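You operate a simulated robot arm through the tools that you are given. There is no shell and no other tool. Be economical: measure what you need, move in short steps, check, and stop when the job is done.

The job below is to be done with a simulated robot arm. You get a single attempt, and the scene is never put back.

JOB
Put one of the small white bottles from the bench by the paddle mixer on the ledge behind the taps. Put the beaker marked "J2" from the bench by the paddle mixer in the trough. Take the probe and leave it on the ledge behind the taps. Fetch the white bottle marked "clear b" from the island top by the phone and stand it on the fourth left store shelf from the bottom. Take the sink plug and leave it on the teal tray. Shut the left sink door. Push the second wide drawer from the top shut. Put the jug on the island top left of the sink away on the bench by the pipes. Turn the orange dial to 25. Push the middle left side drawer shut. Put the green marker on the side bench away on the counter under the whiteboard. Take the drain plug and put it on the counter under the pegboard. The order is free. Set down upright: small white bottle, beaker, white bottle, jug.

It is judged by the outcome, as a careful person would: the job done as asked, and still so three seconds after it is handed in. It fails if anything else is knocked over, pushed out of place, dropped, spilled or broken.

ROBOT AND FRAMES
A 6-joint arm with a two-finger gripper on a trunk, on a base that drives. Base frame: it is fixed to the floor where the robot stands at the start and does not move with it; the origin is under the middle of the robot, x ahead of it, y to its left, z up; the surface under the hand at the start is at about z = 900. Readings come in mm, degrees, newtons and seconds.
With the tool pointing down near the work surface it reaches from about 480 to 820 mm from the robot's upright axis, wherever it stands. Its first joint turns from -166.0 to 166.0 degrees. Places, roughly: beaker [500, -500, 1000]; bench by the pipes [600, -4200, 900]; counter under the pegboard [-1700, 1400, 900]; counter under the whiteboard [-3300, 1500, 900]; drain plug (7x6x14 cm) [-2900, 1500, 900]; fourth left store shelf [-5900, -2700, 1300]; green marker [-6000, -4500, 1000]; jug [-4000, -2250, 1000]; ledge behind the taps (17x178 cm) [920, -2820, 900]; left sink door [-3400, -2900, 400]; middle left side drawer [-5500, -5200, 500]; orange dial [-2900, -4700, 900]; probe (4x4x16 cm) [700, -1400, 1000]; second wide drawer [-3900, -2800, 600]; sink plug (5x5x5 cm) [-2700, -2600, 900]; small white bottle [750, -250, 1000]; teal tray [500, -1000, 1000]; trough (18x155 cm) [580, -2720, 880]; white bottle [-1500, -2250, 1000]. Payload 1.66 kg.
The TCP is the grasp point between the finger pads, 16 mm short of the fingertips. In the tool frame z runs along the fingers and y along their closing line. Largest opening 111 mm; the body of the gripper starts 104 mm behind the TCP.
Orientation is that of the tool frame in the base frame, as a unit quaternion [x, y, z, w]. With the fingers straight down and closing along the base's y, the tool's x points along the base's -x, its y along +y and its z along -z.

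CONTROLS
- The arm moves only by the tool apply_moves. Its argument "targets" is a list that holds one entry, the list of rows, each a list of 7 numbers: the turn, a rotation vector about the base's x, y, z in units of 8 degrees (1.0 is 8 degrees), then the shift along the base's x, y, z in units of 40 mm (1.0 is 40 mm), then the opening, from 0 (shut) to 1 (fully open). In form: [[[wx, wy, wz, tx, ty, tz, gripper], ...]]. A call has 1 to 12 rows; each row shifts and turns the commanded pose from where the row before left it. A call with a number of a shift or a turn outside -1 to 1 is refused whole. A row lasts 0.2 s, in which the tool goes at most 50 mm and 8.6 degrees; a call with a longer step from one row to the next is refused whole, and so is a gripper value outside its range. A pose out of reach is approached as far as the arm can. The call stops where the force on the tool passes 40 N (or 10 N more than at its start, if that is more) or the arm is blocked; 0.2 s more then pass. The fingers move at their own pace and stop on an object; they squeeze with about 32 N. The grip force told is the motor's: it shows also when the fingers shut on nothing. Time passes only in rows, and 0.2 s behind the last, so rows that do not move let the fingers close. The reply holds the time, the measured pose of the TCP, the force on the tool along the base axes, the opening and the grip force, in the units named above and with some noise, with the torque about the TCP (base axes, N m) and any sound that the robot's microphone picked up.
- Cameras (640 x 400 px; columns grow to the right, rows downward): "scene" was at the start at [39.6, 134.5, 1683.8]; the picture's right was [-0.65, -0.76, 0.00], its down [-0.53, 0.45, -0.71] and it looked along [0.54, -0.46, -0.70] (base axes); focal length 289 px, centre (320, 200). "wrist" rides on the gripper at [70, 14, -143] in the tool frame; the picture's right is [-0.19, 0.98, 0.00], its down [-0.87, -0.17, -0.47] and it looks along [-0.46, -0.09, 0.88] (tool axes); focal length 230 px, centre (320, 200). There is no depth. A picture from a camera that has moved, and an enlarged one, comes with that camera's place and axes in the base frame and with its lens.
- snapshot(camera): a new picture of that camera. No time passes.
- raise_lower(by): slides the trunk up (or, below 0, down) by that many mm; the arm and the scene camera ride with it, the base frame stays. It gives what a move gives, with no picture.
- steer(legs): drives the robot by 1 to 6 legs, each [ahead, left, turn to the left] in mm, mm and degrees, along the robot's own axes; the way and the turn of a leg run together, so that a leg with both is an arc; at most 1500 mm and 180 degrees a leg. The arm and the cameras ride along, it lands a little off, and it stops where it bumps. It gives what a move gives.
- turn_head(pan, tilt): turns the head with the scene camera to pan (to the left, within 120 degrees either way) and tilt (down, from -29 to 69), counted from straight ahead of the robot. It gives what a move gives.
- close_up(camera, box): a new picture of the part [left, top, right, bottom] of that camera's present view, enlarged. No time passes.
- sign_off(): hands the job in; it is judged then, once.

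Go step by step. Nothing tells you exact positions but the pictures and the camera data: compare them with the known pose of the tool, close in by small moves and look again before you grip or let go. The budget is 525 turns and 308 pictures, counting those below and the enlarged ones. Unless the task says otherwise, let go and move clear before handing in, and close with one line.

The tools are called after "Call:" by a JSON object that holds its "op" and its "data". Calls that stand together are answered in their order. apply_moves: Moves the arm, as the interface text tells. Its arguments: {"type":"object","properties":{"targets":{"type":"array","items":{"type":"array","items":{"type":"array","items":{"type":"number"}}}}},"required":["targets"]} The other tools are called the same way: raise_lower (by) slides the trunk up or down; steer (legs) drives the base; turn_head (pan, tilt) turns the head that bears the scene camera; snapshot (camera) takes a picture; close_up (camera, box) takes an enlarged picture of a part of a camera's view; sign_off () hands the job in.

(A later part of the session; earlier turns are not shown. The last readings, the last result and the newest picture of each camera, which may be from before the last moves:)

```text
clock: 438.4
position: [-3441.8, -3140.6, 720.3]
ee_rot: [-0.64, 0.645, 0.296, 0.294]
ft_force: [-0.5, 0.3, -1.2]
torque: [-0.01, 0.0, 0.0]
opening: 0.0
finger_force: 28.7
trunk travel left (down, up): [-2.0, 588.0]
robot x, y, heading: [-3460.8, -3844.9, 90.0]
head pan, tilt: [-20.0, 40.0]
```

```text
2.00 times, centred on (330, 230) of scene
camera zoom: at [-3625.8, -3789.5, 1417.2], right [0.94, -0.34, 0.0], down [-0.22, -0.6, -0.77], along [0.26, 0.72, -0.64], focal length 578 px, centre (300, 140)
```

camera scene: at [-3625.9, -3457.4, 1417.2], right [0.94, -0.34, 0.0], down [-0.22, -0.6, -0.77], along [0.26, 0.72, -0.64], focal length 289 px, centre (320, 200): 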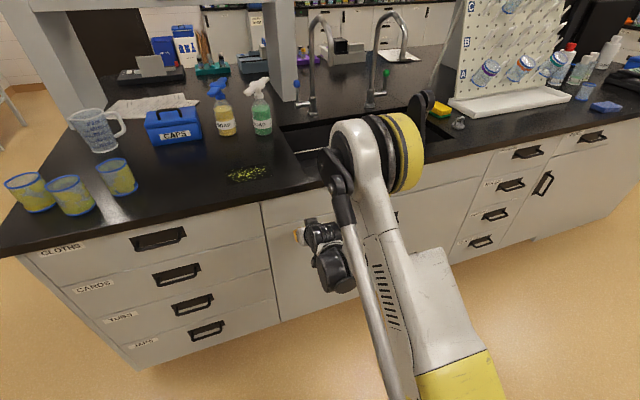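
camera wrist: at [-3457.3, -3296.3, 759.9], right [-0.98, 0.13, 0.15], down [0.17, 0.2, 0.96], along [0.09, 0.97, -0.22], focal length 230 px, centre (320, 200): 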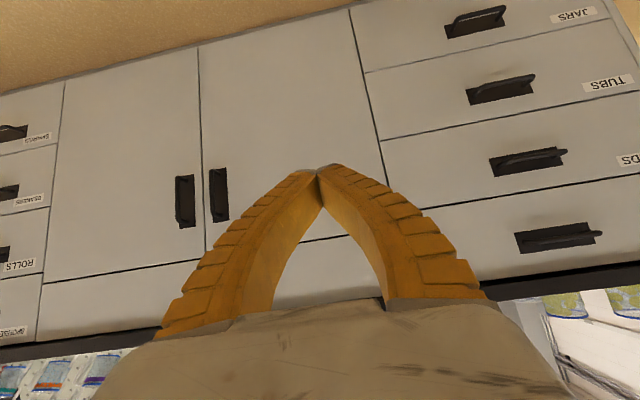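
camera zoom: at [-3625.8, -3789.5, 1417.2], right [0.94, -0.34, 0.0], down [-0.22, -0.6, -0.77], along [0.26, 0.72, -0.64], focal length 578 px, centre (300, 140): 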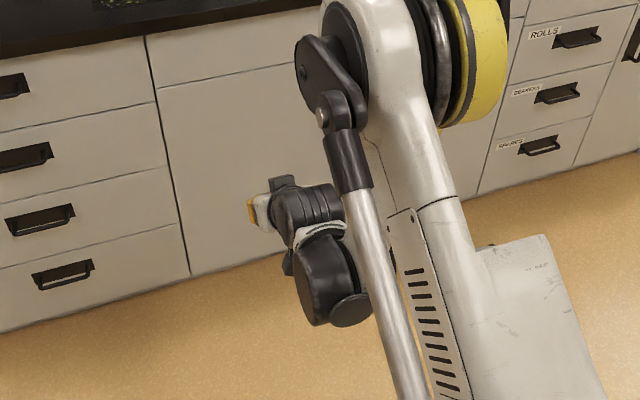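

Door is flush. Raise, straighten the tool, and turn to the table with the dial.

Call:
{"op": "raise_lower", "data": {"by": 400}}

Call:
{"op": "apply_moves", "data": {"targets": [[[-0.893, 0, 0, 0, 0, 1, 0.3], [-0.893, 0, 0, 0, 0, 1, 0.3], [-0.893, 0, 0, 0, -0.3, 1, 0.3], [-0.893, 0, 0, 0, -0.3, 1, 0.3], [-0.893, 0, 0, 0, -0.5, 0, 0.3], [-0.893, 0, 0, 0, -0.5, 0, 0.3], [-0.893, 0, 0, 0, -0.5, 0, 0.3]]]}}

Call:
{"op": "steer", "data": {"legs": [[150, 0, 0], [0, -400, 0], [0, 0, 180]]}}

Call:
{"op": "turn_head", "data": {"pan": 0, "tilt": 25}}

Call:
{"op": "snapshot", "data": {"camera": "scene"}}

```text
clock: 442.2
position: [-3443.1, -3142.2, 1121.2]
ee_rot: [-0.64, 0.645, 0.297, 0.294]
ft_force: [0.9, -0.1, -0.2]
torque: [0.01, -0.01, -0.04]
opening: 0.0
finger_force: 28.5
trunk travel left (down, up): [-402.0, 188.0]
robot x, y, heading: [-3461.0, -3850.6, 89.9]
head pan, tilt: [-20.0, 40.0]
```

```text
clock: 443.8
position: [-3442.7, -3227.0, 1281.4]
ee_rot: [-0.704, 0.71, -0.006, -0.005]
ft_force: [0.9, 0.5, -0.6]
torque: [-0.01, -0.01, 0.01]
opening: 35.9
finger_force: 1.9
trunk travel left (down, up): [-402.0, 188.0]
robot x, y, heading: [-3459.5, -3851.0, 90.2]
head pan, tilt: [-20.0, 40.0]
```

```text
clock: 454.6
position: [-3079.8, -4319.6, 1282.0]
ee_rot: [0.704, 0.71, 0.004, -0.004]
ft_force: [0.9, 0.4, -0.2]
torque: [-0.04, 0.0, 0.01]
opening: 36.1
finger_force: 1.3
trunk travel left (down, up): [-402.0, 188.0]
robot x, y, heading: [-3071.2, -3691.2, -89.2]
head pan, tilt: [-20.0, 40.0]
```

```text
clock: 455.4
position: [-3079.8, -4319.9, 1282.4]
ee_rot: [0.705, 0.709, 0.003, -0.005]
ft_force: [-0.2, 0.3, -0.7]
torque: [-0.01, 0.01, -0.01]
opening: 36.0
finger_force: 2.0
trunk travel left (down, up): [-402.0, 188.0]
robot x, y, heading: [-3068.7, -3698.5, -89.1]
head pan, tilt: [0.0, 25.0]
```

```text
139 pictures are left
camera scene: at [-2881.6, -3771.4, 1840.5], right [-1.0, -0.01, 0.0], down [-0.01, 0.42, -0.91], along [0.01, -0.91, -0.42], focal length 289 px, centre (320, 200)
```

scene: 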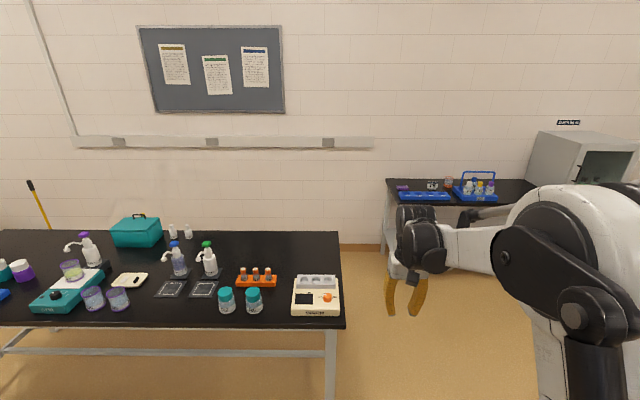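

Call:
{"op": "close_up", "data": {"camera": "scene", "box": [280, 260, 352, 330]}}

```text
5.71 times, centred on (316, 295) of scene
camera zoom: at [-2881.6, -3771.4, 1840.5], right [-1.0, -0.01, 0.0], down [-0.01, 0.42, -0.91], along [0.01, -0.91, -0.42], focal length 1652 px, centre (343, -343)
```

zoom: 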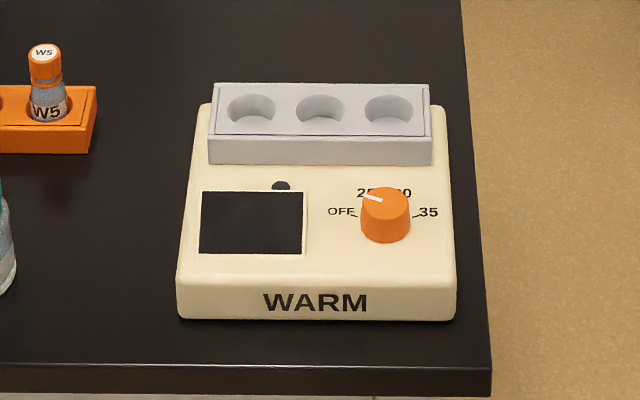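

Call:
{"op": "steer", "data": {"legs": [[345, 170, -0.9]]}}

Call:
{"op": "snapshot", "data": {"camera": "wrist"}}

Call:
{"op": "turn_head", "data": {"pan": -15, "tilt": 50}}

Call:
{"op": "snapshot", "data": {"camera": "scene"}}

```text
clock: 457.8
position: [-2916.2, -4662.8, 1282.5]
ee_rot: [0.711, 0.703, 0.004, -0.004]
ft_force: [0.3, 0.2, -0.1]
torque: [0.03, 0.03, -0.03]
opening: 35.9
finger_force: 1.8
trunk travel left (down, up): [-402.0, 188.0]
robot x, y, heading: [-2897.8, -4044.1, -90.2]
head pan, tilt: [0.0, 25.0]
```

```text
137 pictures are left
camera wrist: at [-2903.2, -4595.3, 1424.2], right [0.98, -0.2, 0.0], down [-0.17, -0.87, 0.46], along [-0.1, -0.45, -0.89], focal length 230 px, centre (320, 200)
```

wrist: 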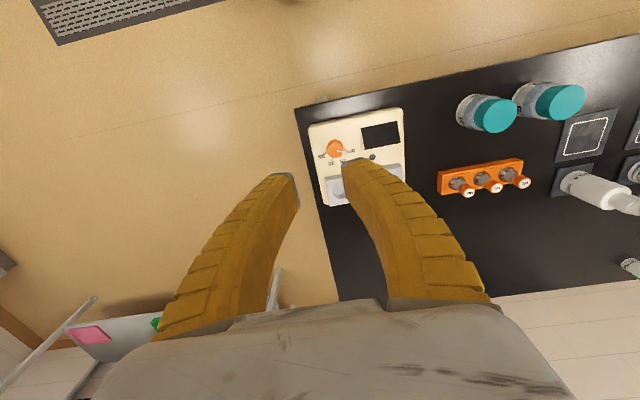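

```text
clock: 458.7
position: [-2917.8, -4662.4, 1281.8]
ee_rot: [0.71, 0.704, 0.003, -0.004]
ft_force: [-0.1, -1.2, -0.2]
torque: [0.01, -0.04, 0.0]
opening: 35.8
finger_force: 1.8
trunk travel left (down, up): [-402.0, 188.0]
robot x, y, heading: [-2899.3, -4041.4, -90.4]
head pan, tilt: [-15.0, 50.0]
```

```text
136 pictures are left
camera scene: at [-2731.0, -4099.4, 1803.1], right [-0.97, 0.26, 0.0], down [0.2, 0.74, -0.64], along [-0.17, -0.62, -0.77], focal length 289 px, centre (320, 200)
```

scene: 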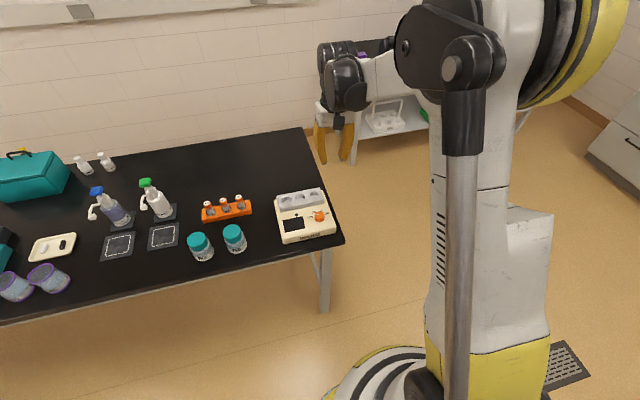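

Call:
{"op": "close_up", "data": {"camera": "scene", "box": [300, 200, 340, 230]}}

Call:
{"op": "close_up", "data": {"camera": "wrist", "box": [310, 130, 358, 170]}}

```text
13.33 times, centred on (320, 215) of scene
camera zoom: at [-2731.0, -4099.4, 1803.1], right [-0.97, 0.26, 0.0], down [0.2, 0.74, -0.64], along [-0.17, -0.62, -0.77], focal length 3854 px, centre (320, 0)
```

zoom: 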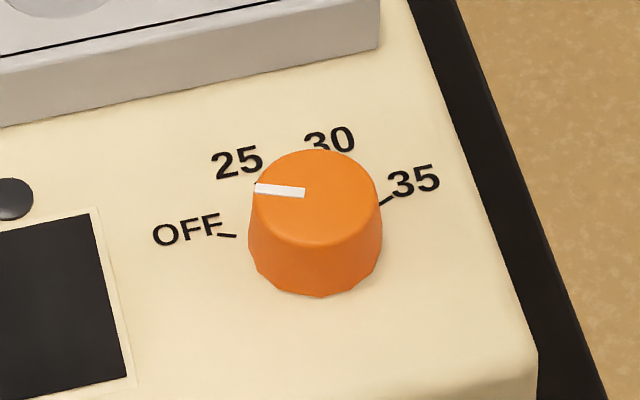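

```text
10.00 times, centred on (334, 150) of wrist
camera zoom: at [-2903.4, -4594.8, 1424.4], right [0.98, -0.2, 0.0], down [-0.17, -0.87, 0.46], along [-0.1, -0.45, -0.89], focal length 2301 px, centre (180, 700)
```

zoom: 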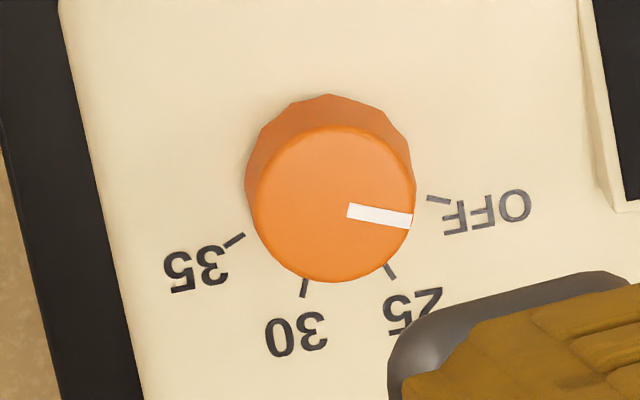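

Pointer is at OFF; 25 is about 46° clockwise. Knob centre ≈(−2902,−4728), top z≈942. Move above it.

Call:
{"op": "apply_moves", "data": {"targets": [[[0, 0, 0, 0.2, -0.82, -0.3, 0.6], [0, 0, 0, 0.2, -0.82, -0.3, 0.6], [0, 0, 0, 0, 0, -1, 0.6], [0, 0, 0, 0, 0, -1, 0.6], [0, 0, 0, 0, 0, -1, 0.6], [0, 0, 0, 0, 0, -1, 0.6], [0, 0, 0, 0, 0, -1, 0.6], [0, 0, 0, 0, 0, -1, 0.6]]]}}

Call:
{"op": "snapshot", "data": {"camera": "wrist"}}

```text
clock: 460.5
position: [-2902.5, -4728.0, 1016.8]
ee_rot: [0.71, 0.704, 0.003, -0.004]
ft_force: [0.2, 0.2, -0.6]
torque: [0.0, 0.02, -0.02]
opening: 68.4
finger_force: 1.2
trunk travel left (down, up): [-402.0, 188.0]
robot x, y, heading: [-2900.1, -4041.9, -90.3]
head pan, tilt: [-15.0, 50.0]
```

```text
133 pictures are left
camera wrist: at [-2887.1, -4660.0, 1160.0], right [0.98, -0.2, 0.0], down [-0.17, -0.87, 0.46], along [-0.1, -0.45, -0.89], focal length 230 px, centre (320, 200)
```

wrist: 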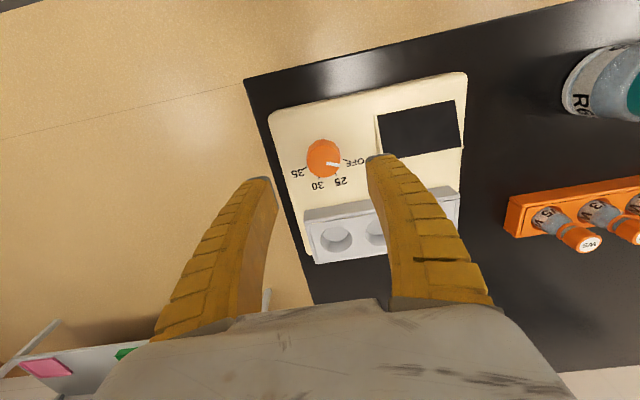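

Call:
{"op": "apply_moves", "data": {"targets": [[[0, 0, 0, 0.06, 0.1, -0.5, 0.6], [0, 0, 0, 0, 0, -0.6, 0.6], [0, 0, 0, 0, 0, 0, 0.6]]]}}

Call:
{"op": "snapshot", "data": {"camera": "wrist"}}

```text
clock: 461.3
position: [-2899.8, -4723.6, 973.5]
ee_rot: [0.71, 0.704, 0.003, -0.004]
ft_force: [0.8, 0.9, 0.5]
torque: [-0.01, 0.04, 0.02]
opening: 68.5
finger_force: 1.4
trunk travel left (down, up): [-402.0, 188.0]
robot x, y, heading: [-2897.9, -4037.9, -90.1]
head pan, tilt: [-15.0, 50.0]
```

```text
132 pictures are left
camera wrist: at [-2885.0, -4656.3, 1116.0], right [0.98, -0.2, 0.0], down [-0.17, -0.87, 0.46], along [-0.1, -0.45, -0.89], focal length 230 px, centre (320, 200)
```

wrist: 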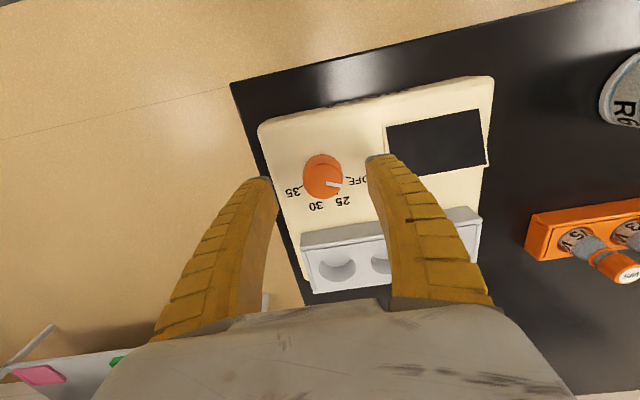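

Call:
{"op": "apply_moves", "data": {"targets": [[[0, 0, 0, 0.03, -0.05, -0.5, 0.6], [0, 0, 0, 0, 0, -0.4, 0.6], [0, 0, 0, 0, 0, 0, 0.6]]]}}

Call:
{"op": "snapshot", "data": {"camera": "wrist"}}

Call:
{"op": "close_up", "data": {"camera": "scene", "box": [280, 180, 360, 240]}}

```text
clock: 462.1
position: [-2899.2, -4726.6, 937.5]
ee_rot: [0.71, 0.704, 0.003, -0.004]
ft_force: [-0.4, -0.3, 0.8]
torque: [0.02, 0.0, -0.03]
opening: 68.5
finger_force: 1.1
trunk travel left (down, up): [-402.0, 188.0]
robot x, y, heading: [-2897.0, -4043.4, -90.2]
head pan, tilt: [-15.0, 50.0]
```

```text
131 pictures are left
camera wrist: at [-2885.0, -4658.9, 1079.8], right [0.98, -0.2, 0.0], down [-0.17, -0.87, 0.46], along [-0.1, -0.45, -0.89], focal length 230 px, centre (320, 200)
```

wrist: 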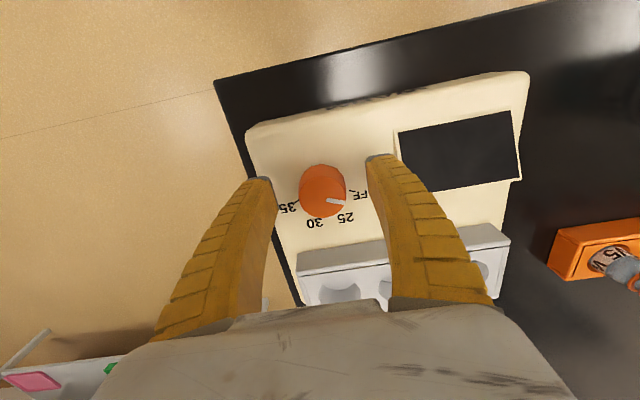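

```text
6.67 times, centred on (320, 210) of scene
camera zoom: at [-2731.1, -4099.2, 1803.0], right [-0.97, 0.26, 0.0], down [0.2, 0.74, -0.64], along [-0.17, -0.62, -0.77], focal length 1927 px, centre (320, 133)
```

zoom: 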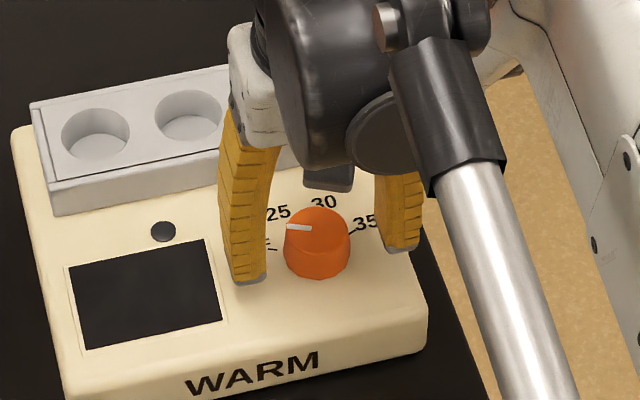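

Call:
{"op": "apply_moves", "data": {"targets": [[[0, 0, 0, 0, 0, 0, 0], [0, 0, 0, 0, 0, 0, 0], [0, 0, 0, 0, 0, 0, 0]]]}}

Call:
{"op": "snapshot", "data": {"camera": "wrist"}}

```text
clock: 462.9
position: [-2899.3, -4726.2, 937.9]
ee_rot: [0.71, 0.704, 0.003, -0.004]
ft_force: [0.8, -0.3, 6.9]
torque: [0.56, -0.03, -0.02]
opening: 31.7
finger_force: 33.9
trunk travel left (down, up): [-402.0, 188.0]
robot x, y, heading: [-2899.0, -4039.8, -90.2]
head pan, tilt: [-15.0, 50.0]
```

```text
129 pictures are left
camera wrist: at [-2884.8, -4658.7, 1080.3], right [0.98, -0.2, 0.0], down [-0.17, -0.87, 0.46], along [-0.09, -0.45, -0.89], focal length 230 px, centre (320, 200)
```

wrist: 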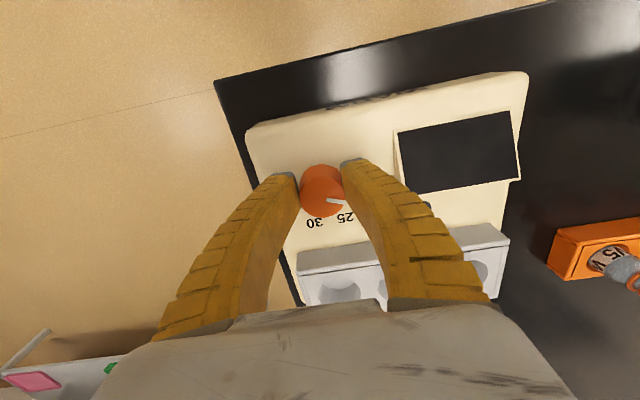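

Call:
{"op": "apply_moves", "data": {"targets": [[[0, 0, -0.7, 0, 0, 0, 0], [0, 0, -0.7, 0, 0, 0, 0], [0, 0, -0.7, 0, 0, 0, 0], [0, 0, -0.7, 0, 0, 0, 0], [0, 0, -0.7, 0, 0, 0, 0], [0, 0, -0.7, 0, 0, 0, 0], [0, 0, -0.7, 0, 0, 0, 0], [0, 0, -0.7, 0, 0, 0, 0], [0, 0, 0, 0, 0, 0, 0]]]}}

Call:
{"op": "snapshot", "data": {"camera": "wrist"}}

Call:
{"op": "close_up", "data": {"camera": "scene", "box": [300, 195, 340, 225]}}

```text
clock: 464.6
position: [-2893.5, -4728.3, 938.4]
ee_rot: [0.908, 0.418, 0.006, 0.0]
ft_force: [10.0, -8.2, 5.0]
torque: [0.33, -0.51, 0.1]
opening: 30.5
finger_force: 33.7
trunk travel left (down, up): [-402.0, 188.0]
robot x, y, heading: [-2901.2, -4041.7, -90.1]
head pan, tilt: [-15.0, 50.0]
stopped in row 8: the force on the tool passed its limit at 41 N (the readings are from after the stop); the commanded pose is now the measured one
```

```text
128 pictures are left
camera wrist: at [-2839.6, -4685.3, 1080.9], right [0.62, -0.78, 0.0], down [-0.7, -0.55, 0.46], along [-0.36, -0.29, -0.89], focal length 230 px, centre (320, 200)
```

wrist: 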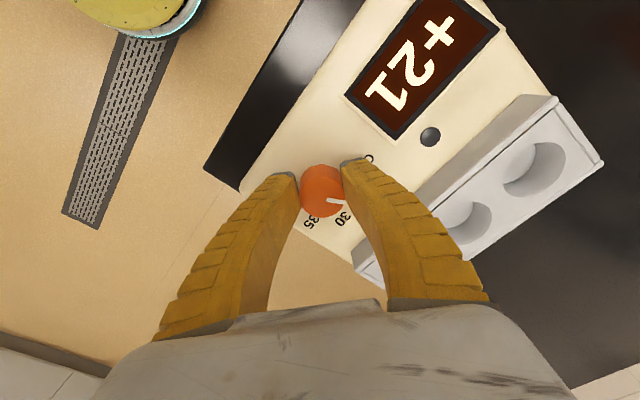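

```text
13.33 times, centred on (320, 210) of scene
camera zoom: at [-2731.3, -4099.6, 1803.0], right [-0.97, 0.26, 0.0], down [0.2, 0.74, -0.64], along [-0.17, -0.62, -0.77], focal length 3854 px, centre (320, 67)
```

zoom: 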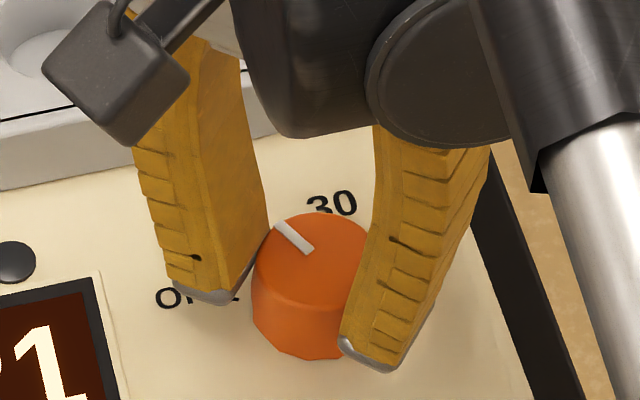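

Call:
{"op": "apply_moves", "data": {"targets": [[[0, 0, 0, 0, 0, 0, 0.5], [0, 0, 0, 0, 0, 0, 0.5], [0, 0, 0, 0, 0, 1, 0.5], [0, 0, 0, 0, 0, 1, 0.5], [0, 0, 0, 0, 0, 1, 0.5], [0, 0, 0, 0, 0, 0, 0.5]]]}}

Call:
{"op": "close_up", "data": {"camera": "wrist", "box": [270, 70, 390, 170]}}

Call:
{"op": "close_up", "data": {"camera": "scene", "box": [280, 185, 360, 240]}}

```text
clock: 466.0
position: [-2895.7, -4729.5, 1058.5]
ee_rot: [0.909, 0.417, 0.005, -0.001]
ft_force: [-0.2, 0.3, -0.4]
torque: [0.03, 0.03, 0.01]
opening: 57.8
finger_force: 1.9
trunk travel left (down, up): [-402.0, 188.0]
robot x, y, heading: [-2901.3, -4041.5, -90.3]
head pan, tilt: [-15.0, 50.0]
```

```text
4.00 times, centred on (330, 120) of wrist
camera zoom: at [-2841.3, -4686.9, 1201.6], right [0.62, -0.78, 0.0], down [-0.7, -0.55, 0.46], along [-0.36, -0.29, -0.89], focal length 920 px, centre (280, 520)
```

zoom: 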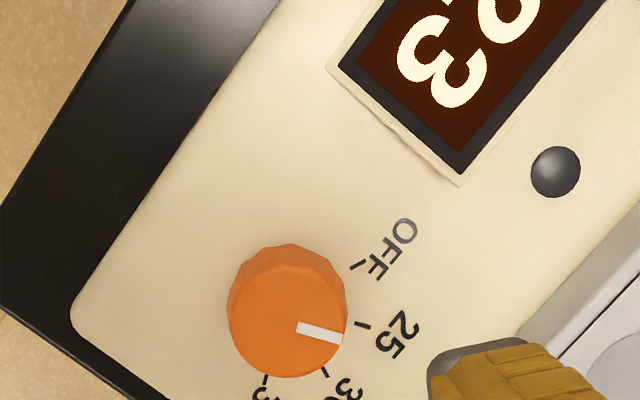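

```text
7.27 times, centred on (320, 212) of scene
camera zoom: at [-2730.7, -4100.1, 1802.9], right [-0.97, 0.26, 0.0], down [0.2, 0.74, -0.64], along [-0.17, -0.62, -0.77], focal length 2102 px, centre (320, 109)
```

zoom: 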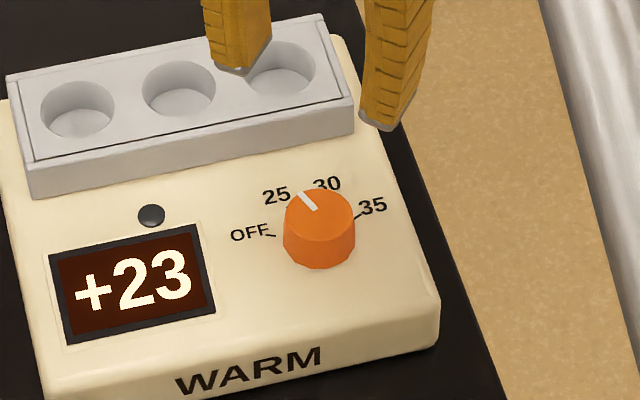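

Call:
{"op": "apply_moves", "data": {"targets": [[[0, 0, 0, 0, 0, 1, 0.5], [0, 0, 0, 0, 0, 1, 0.5], [0, 0, 0, 0, 0, 1, 0.5], [0, 0, 0, 0, 0, 1, 0.5], [0, 0, 0.95, 0, 0, 0.5, 0.5], [0, 0, 0.95, 0, 0, 0.5, 0.5], [0, 0, 0.95, 0, 0, 0, 0.5], [0, 0, 0.95, 0, 0, 0, 0.5], [0, 0, 0.95, 0, 0, 0, 0.5], [0, 0, 0.25, 0, 0, 0, 0.5]]]}}

Call:
{"op": "close_up", "data": {"camera": "scene", "box": [280, 185, 360, 240]}}

Call:
{"op": "snapshot", "data": {"camera": "wrist"}}

```text
clock: 468.2
position: [-2895.2, -4727.5, 1258.5]
ee_rot: [0.711, 0.703, 0.005, -0.004]
ft_force: [-0.2, 0.1, -0.1]
torque: [0.0, 0.02, -0.04]
opening: 57.5
finger_force: 1.8
trunk travel left (down, up): [-402.0, 188.0]
robot x, y, heading: [-2896.6, -4040.9, -90.2]
head pan, tilt: [-15.0, 50.0]
```

```text
7.27 times, centred on (320, 212) of scene
camera zoom: at [-2730.8, -4099.1, 1803.0], right [-0.97, 0.26, 0.0], down [0.2, 0.74, -0.64], along [-0.17, -0.62, -0.77], focal length 2102 px, centre (320, 109)
```

zoom: 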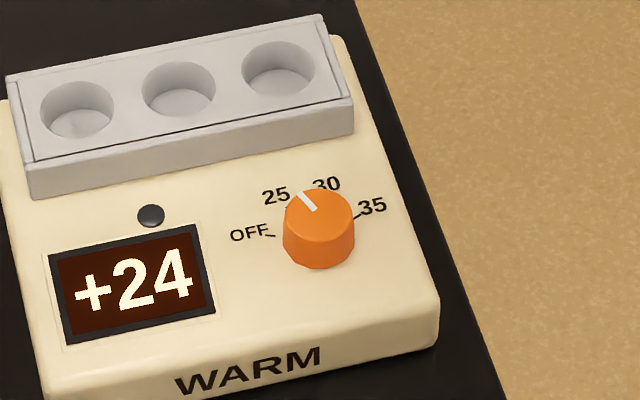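

```text
123 pictures are left
camera wrist: at [-2881.4, -4659.7, 1400.6], right [0.98, -0.2, 0.0], down [-0.18, -0.87, 0.46], along [-0.09, -0.45, -0.89], focal length 230 px, centre (320, 200)
```

wrist: 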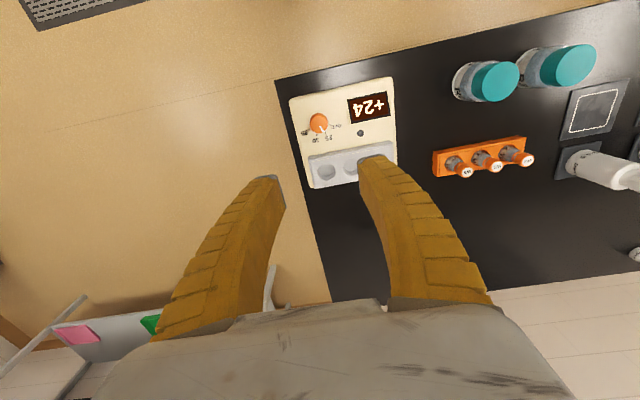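

Dial reads toward 25. Now the jug: drive to the island's west end facing east.

Call:
{"op": "steer", "data": {"legs": [[-350, 0, 0], [0, -1000, 0], [0, -950, 0], [0, 0, 90]]}}

Call:
{"op": "steer", "data": {"legs": [[0, 1300, 0]]}}

Call:
{"op": "turn_head", "data": {"pan": -10, "tilt": 35}}

Call:
{"op": "snapshot", "data": {"camera": "scene"}}

Call:
{"op": "snapshot", "data": {"camera": "wrist"}}

```text
clock: 483.6
position: [-4155.8, -3695.9, 1258.2]
ee_rot: [0.02, 1.0, 0.001, -0.005]
ft_force: [0.3, -0.4, -0.5]
torque: [-0.01, -0.02, 0.01]
opening: 57.4
finger_force: 1.2
trunk travel left (down, up): [-402.0, 188.0]
robot x, y, heading: [-4841.5, -3682.5, -1.7]
head pan, tilt: [-15.0, 50.0]
```

```text
clock: 490.1
position: [-4107.3, -2401.1, 1257.5]
ee_rot: [0.03, 1.0, 0.001, -0.005]
ft_force: [-0.2, 0.9, -0.3]
torque: [-0.02, 0.03, 0.03]
opening: 57.5
finger_force: 1.5
trunk travel left (down, up): [-402.0, 188.0]
robot x, y, heading: [-4793.7, -2372.2, -2.5]
head pan, tilt: [-15.0, 50.0]
```

```text
clock: 490.9
position: [-4108.0, -2400.3, 1257.4]
ee_rot: [0.029, 1.0, 0.001, -0.005]
ft_force: [0.0, -0.3, 0.1]
torque: [0.02, 0.03, 0.01]
opening: 57.4
finger_force: 0.9
trunk travel left (down, up): [-402.0, 188.0]
robot x, y, heading: [-4792.1, -2369.0, -2.5]
head pan, tilt: [-10.0, 35.0]
```

```text
122 pictures are left
camera scene: at [-4720.6, -2203.7, 1824.7], right [-0.22, -0.98, 0.0], down [-0.56, 0.13, -0.82], along [0.8, -0.18, -0.57], focal length 289 px, centre (320, 200)
```

scene: 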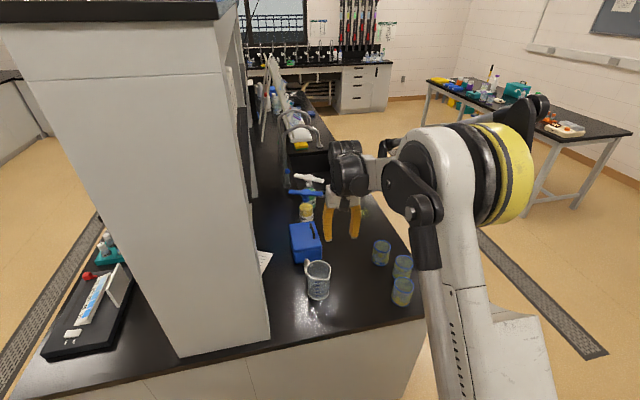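

```text
121 pictures are left
camera wrist: at [-4174.9, -2383.7, 1400.5], right [0.25, 0.97, 0.0], down [0.86, -0.22, 0.46], along [0.45, -0.11, -0.89], focal length 230 px, centre (320, 200)
```

wrist: 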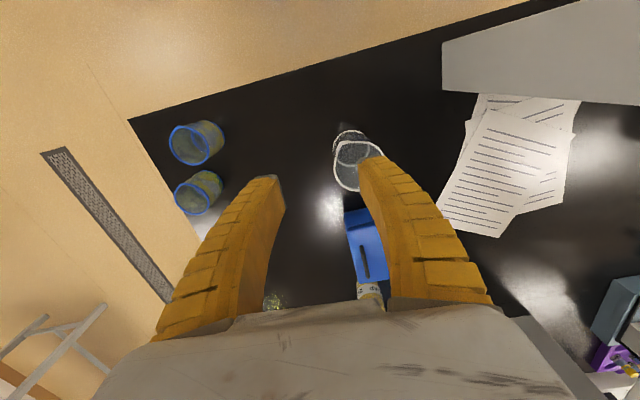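

Call:
{"op": "close_up", "data": {"camera": "scene", "box": [270, 210, 430, 320]}}

Call:
{"op": "close_up", "data": {"camera": "wrist", "box": [300, 110, 400, 210]}}

```text
3.64 times, centred on (350, 265) of scene
camera zoom: at [-4720.6, -2203.7, 1824.7], right [-0.22, -0.98, 0.0], down [-0.56, 0.13, -0.82], along [0.8, -0.18, -0.57], focal length 1051 px, centre (211, -36)
```

zoom: 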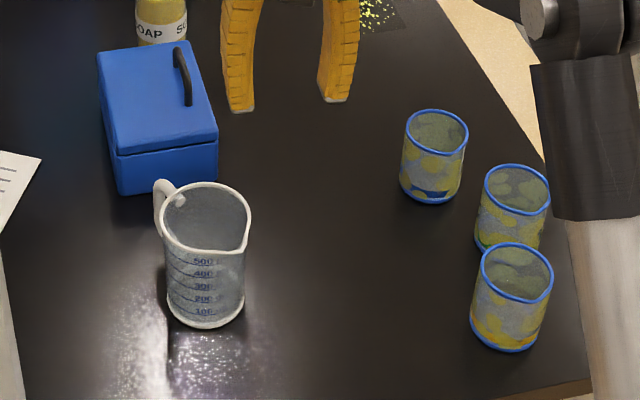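

```text
4.00 times, centred on (350, 160) of wrist
camera zoom: at [-4174.9, -2383.7, 1400.5], right [0.25, 0.97, 0.0], down [0.86, -0.22, 0.46], along [0.45, -0.11, -0.89], focal length 920 px, centre (200, 360)
```

zoom: 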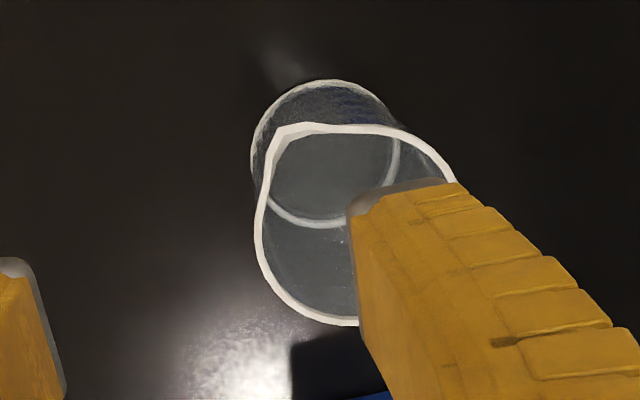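

Call:
{"op": "apply_moves", "data": {"targets": [[[0, 0, 0.875, 0.42, 0.32, 0, 1], [0, 0, 0.875, 0.42, 0.32, 0, 1], [0, 0, 0.875, 0.42, 0.32, 0, 1], [0, 0, 0.875, 0.42, 0.34, 0, 1], [0, 0, 0, 0, 0, -1, 1], [0, 0, 0, 0, 0, -1, 1], [0, 0, 0, 0, 0, -1, 1]]]}}

Call:
{"op": "snapshot", "data": {"camera": "wrist"}}

Call:
{"op": "close_up", "data": {"camera": "scene", "box": [240, 150, 420, 320]}}

```text
clock: 492.5
position: [-4039.9, -2347.9, 1138.0]
ee_rot: [-0.214, 0.977, -0.001, -0.006]
ft_force: [0.1, 0.2, -0.3]
torque: [0.0, 0.03, 0.0]
opening: 110.5
finger_force: 0.0
trunk travel left (down, up): [-402.0, 188.0]
robot x, y, heading: [-4793.5, -2372.9, -2.7]
head pan, tilt: [-10.0, 35.0]
```

```text
118 pictures are left
camera wrist: at [-4107.0, -2364.9, 1279.8], right [-0.24, 0.97, 0.0], down [0.86, 0.21, 0.46], along [0.45, 0.11, -0.89], focal length 230 px, centre (320, 200)
```

wrist: 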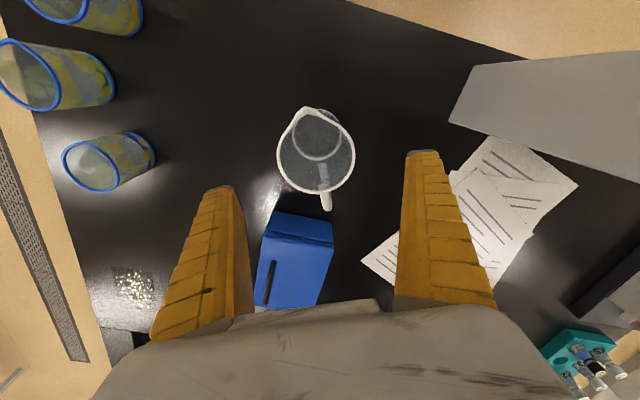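

```text
2.35 times, centred on (330, 235) of scene
camera zoom: at [-4719.6, -2203.7, 1824.7], right [-0.22, -0.98, 0.0], down [-0.56, 0.13, -0.82], along [0.8, -0.18, -0.57], focal length 680 px, centre (296, 118)
```

zoom: 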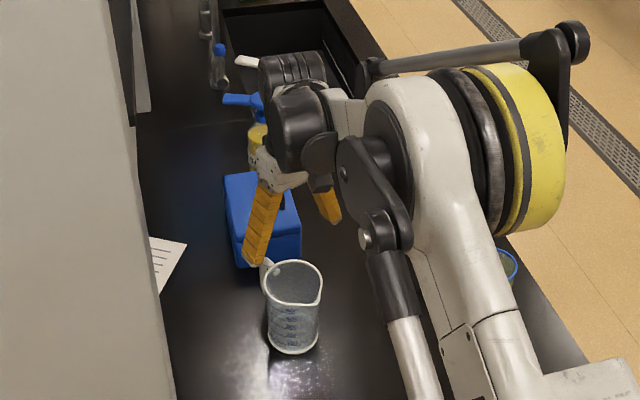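

Call:
{"op": "apply_moves", "data": {"targets": [[[0, 0, 0, 0, -0.08, -1, 1], [0, 0, 0, 0, -0.03, -0.9, 1]]]}}

Call:
{"op": "snapshot", "data": {"camera": "wrist"}}

```text
clock: 493.1
position: [-4040.5, -2353.5, 1060.6]
ee_rot: [-0.214, 0.977, 0.0, -0.005]
ft_force: [-0.2, 0.7, 0.3]
torque: [0.0, 0.03, 0.0]
opening: 110.7
finger_force: 0.0
trunk travel left (down, up): [-402.0, 188.0]
robot x, y, heading: [-4794.2, -2369.3, -2.8]
head pan, tilt: [-10.0, 35.0]
```

```text
116 pictures are left
camera wrist: at [-4108.1, -2370.5, 1204.1], right [-0.24, 0.97, 0.0], down [0.86, 0.21, 0.46], along [0.45, 0.11, -0.89], focal length 230 px, centre (320, 200)
```

wrist: 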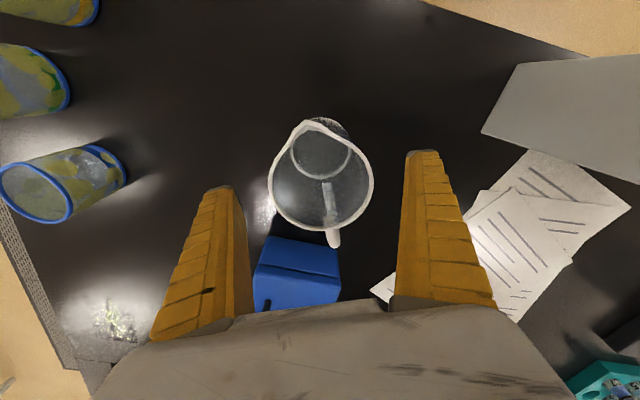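

Call:
{"op": "apply_moves", "data": {"targets": [[[0, 0, 0, -0.04, 0, -0.8, 1], [0, 0, 0, 0, 0, -0.65, 1], [0, 0, 0, 0, 0, 0, 1]]]}}

Call:
{"op": "snapshot", "data": {"camera": "wrist"}}

```text
clock: 493.9
position: [-4040.6, -2354.4, 1003.5]
ee_rot: [-0.213, 0.977, 0.0, -0.005]
ft_force: [0.1, 0.3, 0.6]
torque: [-0.02, 0.0, 0.01]
opening: 110.9
finger_force: 0.1
trunk travel left (down, up): [-402.0, 188.0]
robot x, y, heading: [-4794.3, -2369.8, -2.8]
head pan, tilt: [-10.0, 35.0]
```

```text
115 pictures are left
camera wrist: at [-4108.3, -2371.4, 1146.3], right [-0.24, 0.97, 0.0], down [0.86, 0.21, 0.46], along [0.45, 0.11, -0.89], focal length 230 px, centre (320, 200)
```

wrist: 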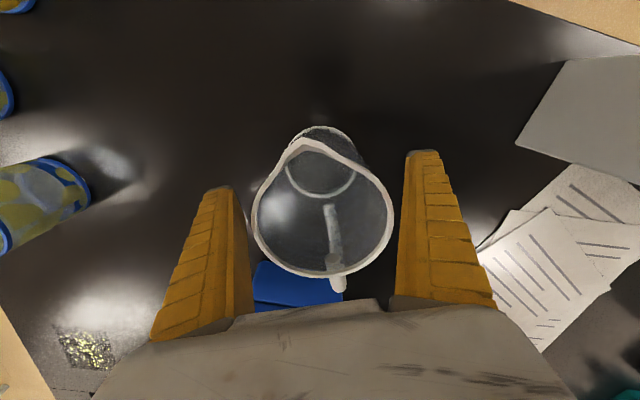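

Jug sits between the fingers; close and lift.

Call:
{"op": "apply_moves", "data": {"targets": [[[0, 0, 0, 0, 0, 0, 0], [0, 0, 0, 0, 0, 0, 0], [0, 0, 0, 0, 0, 0, 0], [0, 0, 0, 0, 0, 0.3, 0], [0, 0, 0, 0, 0, 0.6, 0], [0, 0, 0, 0, 0, 1, 0], [0, 0, 0, 0, 0, 1, 0], [0, 0, 0, 0, 0, 1, 0]]]}}

Call:
{"op": "snapshot", "data": {"camera": "wrist"}}

Call:
{"op": "snapshot", "data": {"camera": "scene"}}

```text
clock: 495.7
position: [-4041.4, -2352.5, 1160.4]
ee_rot: [-0.215, 0.977, 0.0, -0.005]
ft_force: [-0.1, 1.3, -0.7]
torque: [-0.03, 0.02, 0.02]
opening: 82.6
finger_force: 32.1
trunk travel left (down, up): [-402.0, 188.0]
robot x, y, heading: [-4791.5, -2374.0, -2.4]
head pan, tilt: [-10.0, 35.0]
```

```text
114 pictures are left
camera wrist: at [-4109.8, -2369.7, 1302.6], right [-0.24, 0.97, 0.0], down [0.86, 0.21, 0.46], along [0.45, 0.11, -0.89], focal length 230 px, centre (320, 200)
```

wrist: 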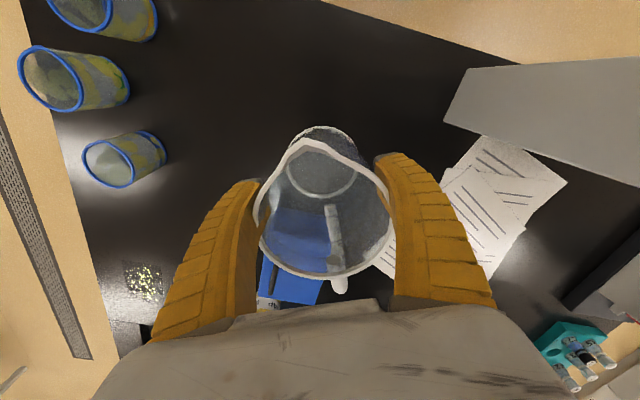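

```text
113 pictures are left
camera scene: at [-4721.9, -2203.6, 1824.8], right [-0.22, -0.98, 0.0], down [-0.56, 0.13, -0.82], along [0.8, -0.18, -0.57], focal length 289 px, centre (320, 200)
```

scene: 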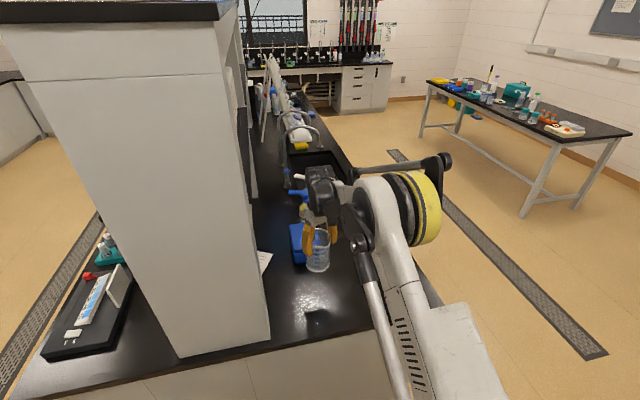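

Call:
{"op": "steer", "data": {"legs": [[-350, 0, 2.5], [0, -1250, 0]]}}

Call:
{"op": "steer", "data": {"legs": [[1500, 0, 0], [1500, 0, 0]]}}

```text
clock: 503.8
position: [-4389.6, -3546.3, 1159.0]
ee_rot: [-0.234, 0.972, -0.001, -0.006]
ft_force: [-0.1, -0.5, -1.7]
torque: [-0.05, 0.01, 0.0]
opening: 82.8
finger_force: 31.9
trunk travel left (down, up): [-402.0, 188.0]
robot x, y, heading: [-5141.8, -3595.5, -0.3]
head pan, tilt: [-10.0, 35.0]
```

```text
clock: 518.2
position: [-1394.6, -3488.6, 1158.8]
ee_rot: [-0.247, 0.969, -0.001, -0.006]
ft_force: [0.5, -0.1, -0.6]
torque: [-0.01, 0.02, 0.01]
opening: 82.7
finger_force: 32.5
trunk travel left (down, up): [-402.0, 188.0]
robot x, y, heading: [-2141.0, -3560.1, 1.0]
head pan, tilt: [-10.0, 35.0]
```

Call:
{"op": "steer", "data": {"legs": [[900, -100, -1], [900, -200, 0]]}}

Call:
{"op": "turn_head", "data": {"pan": -25, "tilt": 30}}

Call:
{"op": "snapshot", "data": {"camera": "scene"}}

```text
clock: 527.5
position: [415.8, -3807.7, 1158.7]
ee_rot: [-0.234, 0.972, 0.0, -0.005]
ft_force: [-0.2, 0.6, -1.3]
torque: [0.0, -0.02, 0.02]
opening: 82.5
finger_force: 31.7
trunk travel left (down, up): [-402.0, 188.0]
robot x, y, heading: [-331.9, -3858.3, -0.1]
head pan, tilt: [-10.0, 35.0]
```

```text
clock: 528.2
position: [415.6, -3809.1, 1159.5]
ee_rot: [-0.234, 0.972, 0.001, -0.006]
ft_force: [0.6, 0.0, -0.9]
torque: [0.03, 0.05, 0.0]
opening: 82.7
finger_force: 31.9
trunk travel left (down, up): [-402.0, 188.0]
robot x, y, heading: [-334.2, -3859.5, -0.2]
head pan, tilt: [-25.0, 30.0]
```

```text
112 pictures are left
camera scene: at [-273.5, -3709.5, 1832.5], right [-0.43, -0.9, 0.0], down [-0.45, 0.21, -0.87], along [0.78, -0.37, -0.5], focal length 289 px, centre (320, 200)
```

scene: 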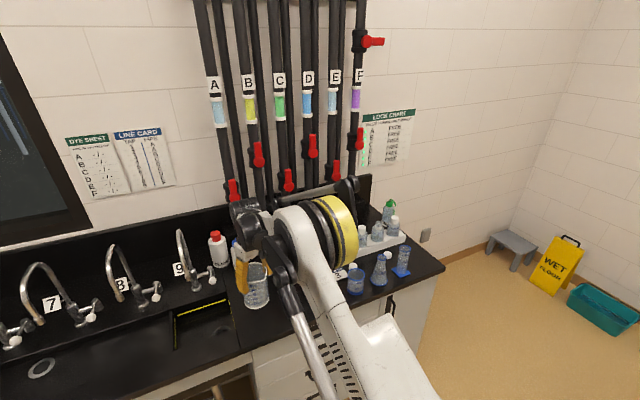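

Call:
{"op": "snapshot", "data": {"camera": "wrist"}}

```text
111 pictures are left
camera wrist: at [349.3, -3827.8, 1301.7], right [-0.28, 0.96, 0.0], down [0.85, 0.25, 0.46], along [0.44, 0.13, -0.89], focal length 230 px, centre (320, 200)
```

wrist: 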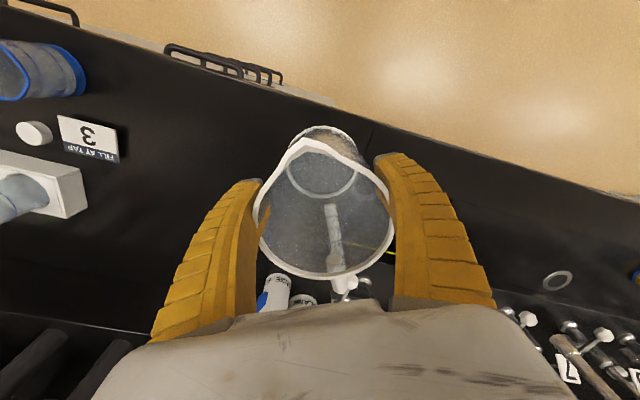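

Call:
{"op": "steer", "data": {"legs": [[120, -185, 0]]}}

Call:
{"op": "snapshot", "data": {"camera": "wrist"}}

Call:
{"op": "snapshot", "data": {"camera": "scene"}}

```text
clock: 529.9
position: [531.8, -3996.6, 1159.6]
ee_rot: [-0.233, 0.972, 0.001, -0.006]
ft_force: [0.2, 0.1, -0.8]
torque: [0.01, 0.06, 0.01]
opening: 82.6
finger_force: 31.6
trunk travel left (down, up): [-402.0, 188.0]
robot x, y, heading: [-218.5, -4045.4, -0.4]
head pan, tilt: [-25.0, 30.0]
```

```text
110 pictures are left
camera wrist: at [465.8, -4016.2, 1301.5], right [-0.27, 0.96, 0.0], down [0.85, 0.24, 0.46], along [0.44, 0.13, -0.89], focal length 230 px, centre (320, 200)
```

wrist: 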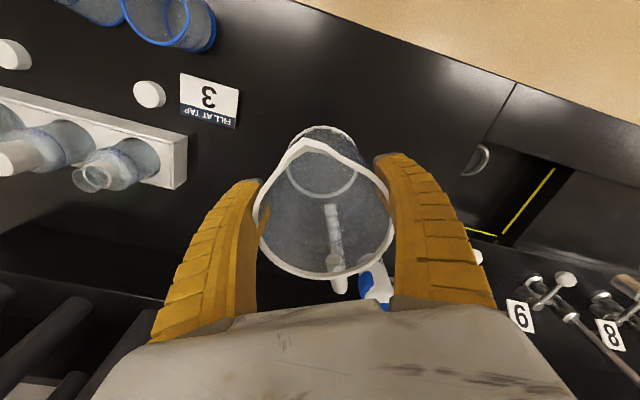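

```text
109 pictures are left
camera scene: at [-156.5, -3896.6, 1832.6], right [-0.43, -0.9, 0.0], down [-0.45, 0.22, -0.87], along [0.78, -0.37, -0.5], focal length 289 px, centre (320, 200)
```

scene: 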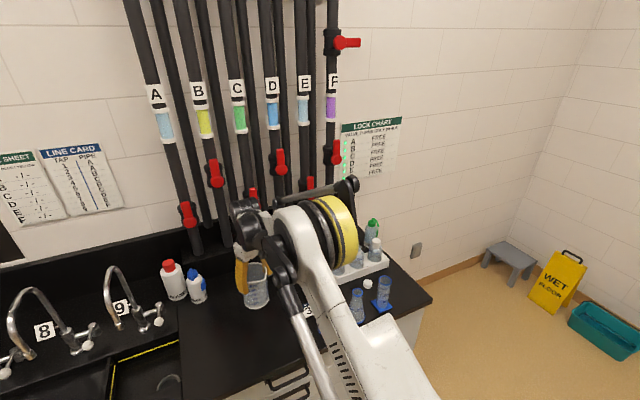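

Call:
{"op": "raise_lower", "data": {"by": -145}}

Call:
{"op": "raise_lower", "data": {"by": -8}}

Call:
{"op": "raise_lower", "data": {"by": -3}}

Call:
{"op": "snapshot", "data": {"camera": "wrist"}}

```text
clock: 531.6
position: [531.8, -3994.6, 1015.1]
ee_rot: [-0.233, 0.972, -0.001, -0.005]
ft_force: [0.0, -0.3, -0.5]
torque: [-0.01, 0.0, 0.01]
opening: 82.4
finger_force: 31.9
trunk travel left (down, up): [-257.0, 333.0]
robot x, y, heading: [-215.4, -4044.3, -0.2]
head pan, tilt: [-25.0, 30.0]
```

```text
clock: 532.2
position: [531.8, -3994.9, 1007.6]
ee_rot: [-0.232, 0.973, 0.0, -0.006]
ft_force: [-0.6, 0.0, -0.5]
torque: [0.0, 0.03, -0.05]
opening: 82.4
finger_force: 32.0
trunk travel left (down, up): [-249.0, 341.0]
robot x, y, heading: [-217.1, -4040.8, -0.2]
head pan, tilt: [-25.0, 30.0]
```

```text
clock: 532.7
position: [531.6, -3995.3, 1002.9]
ee_rot: [-0.232, 0.973, 0.0, -0.005]
ft_force: [0.1, 0.4, -1.5]
torque: [-0.01, 0.02, 0.01]
opening: 82.6
finger_force: 32.3
trunk travel left (down, up): [-246.0, 344.0]
robot x, y, heading: [-217.8, -4041.6, -0.5]
head pan, tilt: [-25.0, 30.0]
```

```text
108 pictures are left
camera wrist: at [465.2, -4015.4, 1145.8], right [-0.27, 0.96, 0.0], down [0.85, 0.24, 0.46], along [0.44, 0.13, -0.89], focal length 230 px, centre (320, 200)
```

wrist: 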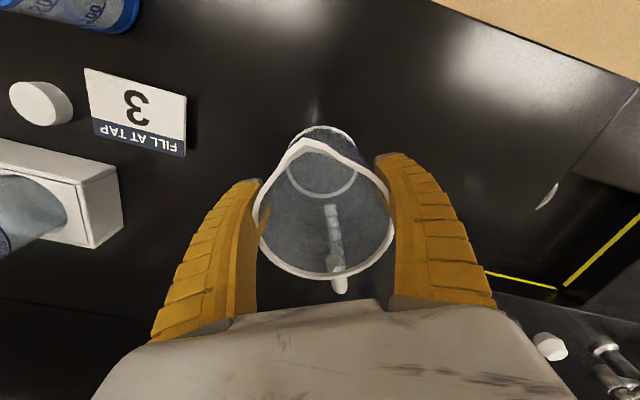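

Call:
{"op": "raise_lower", "data": {"by": -3}}

Call:
{"op": "raise_lower", "data": {"by": -3}}

```text
clock: 533.2
position: [532.2, -3995.6, 1002.2]
ee_rot: [-0.232, 0.973, 0.0, -0.004]
ft_force: [4.0, -0.4, 16.8]
torque: [0.18, -0.7, 0.0]
opening: 82.9
finger_force: 31.8
trunk travel left (down, up): [-243.0, 347.0]
robot x, y, heading: [-214.2, -4041.5, -0.5]
head pan, tilt: [-25.0, 30.0]
```

```text
clock: 533.7
position: [531.1, -3996.1, 997.7]
ee_rot: [-0.232, 0.973, 0.0, -0.004]
ft_force: [3.2, -0.1, 19.1]
torque: [-0.02, -0.11, 0.01]
opening: 82.9
finger_force: 31.9
trunk travel left (down, up): [-240.0, 350.0]
robot x, y, heading: [-218.4, -4047.0, -0.5]
head pan, tilt: [-25.0, 30.0]
```

Contact; release and rise.

Call:
{"op": "apply_moves", "data": {"targets": [[[0, 0, 0, 0, 0, 0.05, 0], [0, 0, 0, 0, 0, 0, 1], [0, 0, 0, 0, 0, 0, 1], [0, 0, 0, 0, 0, 0, 1]]]}}

Call:
{"op": "raise_lower", "data": {"by": 240}}

Call:
{"op": "snapshot", "data": {"camera": "wrist"}}

```text
clock: 534.7
position: [531.3, -3996.0, 999.8]
ee_rot: [-0.233, 0.973, 0.0, -0.005]
ft_force: [0.3, 0.4, -0.7]
torque: [-0.03, -0.02, -0.01]
opening: 110.9
finger_force: 0.0
trunk travel left (down, up): [-240.0, 350.0]
robot x, y, heading: [-222.4, -4044.5, -0.3]
head pan, tilt: [-25.0, 30.0]
```

```text
clock: 537.2
position: [531.2, -3995.4, 1240.0]
ee_rot: [-0.233, 0.972, 0.0, -0.005]
ft_force: [0.8, -0.3, 0.0]
torque: [-0.02, -0.01, 0.0]
opening: 111.1
finger_force: 0.1
trunk travel left (down, up): [-480.0, 110.0]
robot x, y, heading: [-214.6, -4044.4, -0.7]
head pan, tilt: [-25.0, 30.0]
```

```text
107 pictures are left
camera wrist: at [464.8, -4015.4, 1381.6], right [-0.27, 0.96, 0.0], down [0.85, 0.24, 0.46], along [0.44, 0.13, -0.89], focal length 230 px, centre (320, 200)
```

wrist: 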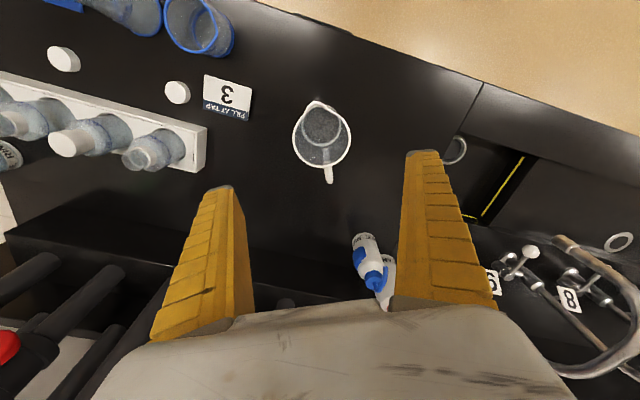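

Jug stands on the bench by the pipes. Now the sink plug on the island.

Call:
{"op": "steer", "data": {"legs": [[-350, 0, 0.5], [0, 480, 0], [-1100, 0, 0], [-1090, 0, 0], [0, 0, 90]]}}

Call:
{"op": "turn_head", "data": {"pan": 0, "tilt": 35}}

Call:
{"op": "snapshot", "data": {"camera": "scene"}}

```text
clock: 556.2
position: [-2831.5, -2842.9, 1240.5]
ee_rot: [0.858, -0.513, 0.005, 0.003]
ft_force: [-0.9, -0.7, 0.3]
torque: [0.0, -0.01, 0.01]
opening: 111.0
finger_force: 0.0
trunk travel left (down, up): [-480.0, 110.0]
robot x, y, heading: [-2764.0, -3591.9, 91.3]
head pan, tilt: [-25.0, 30.0]
```

```text
clock: 557.1
position: [-2832.7, -2843.9, 1238.3]
ee_rot: [0.858, -0.514, 0.004, 0.003]
ft_force: [-0.2, 0.4, -0.5]
torque: [0.01, -0.01, -0.02]
opening: 111.1
finger_force: 0.1
trunk travel left (down, up): [-480.0, 110.0]
robot x, y, heading: [-2765.9, -3591.4, 90.9]
head pan, tilt: [0.0, 35.0]
```

```text
106 pictures are left
camera scene: at [-2959.6, -3528.6, 1902.8], right [1.0, 0.01, 0.0], down [0.01, -0.57, -0.82], along [-0.01, 0.82, -0.57], focal length 289 px, centre (320, 200)
```

scene: 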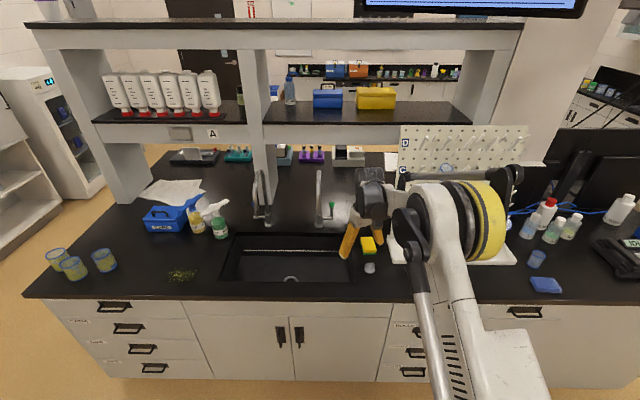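

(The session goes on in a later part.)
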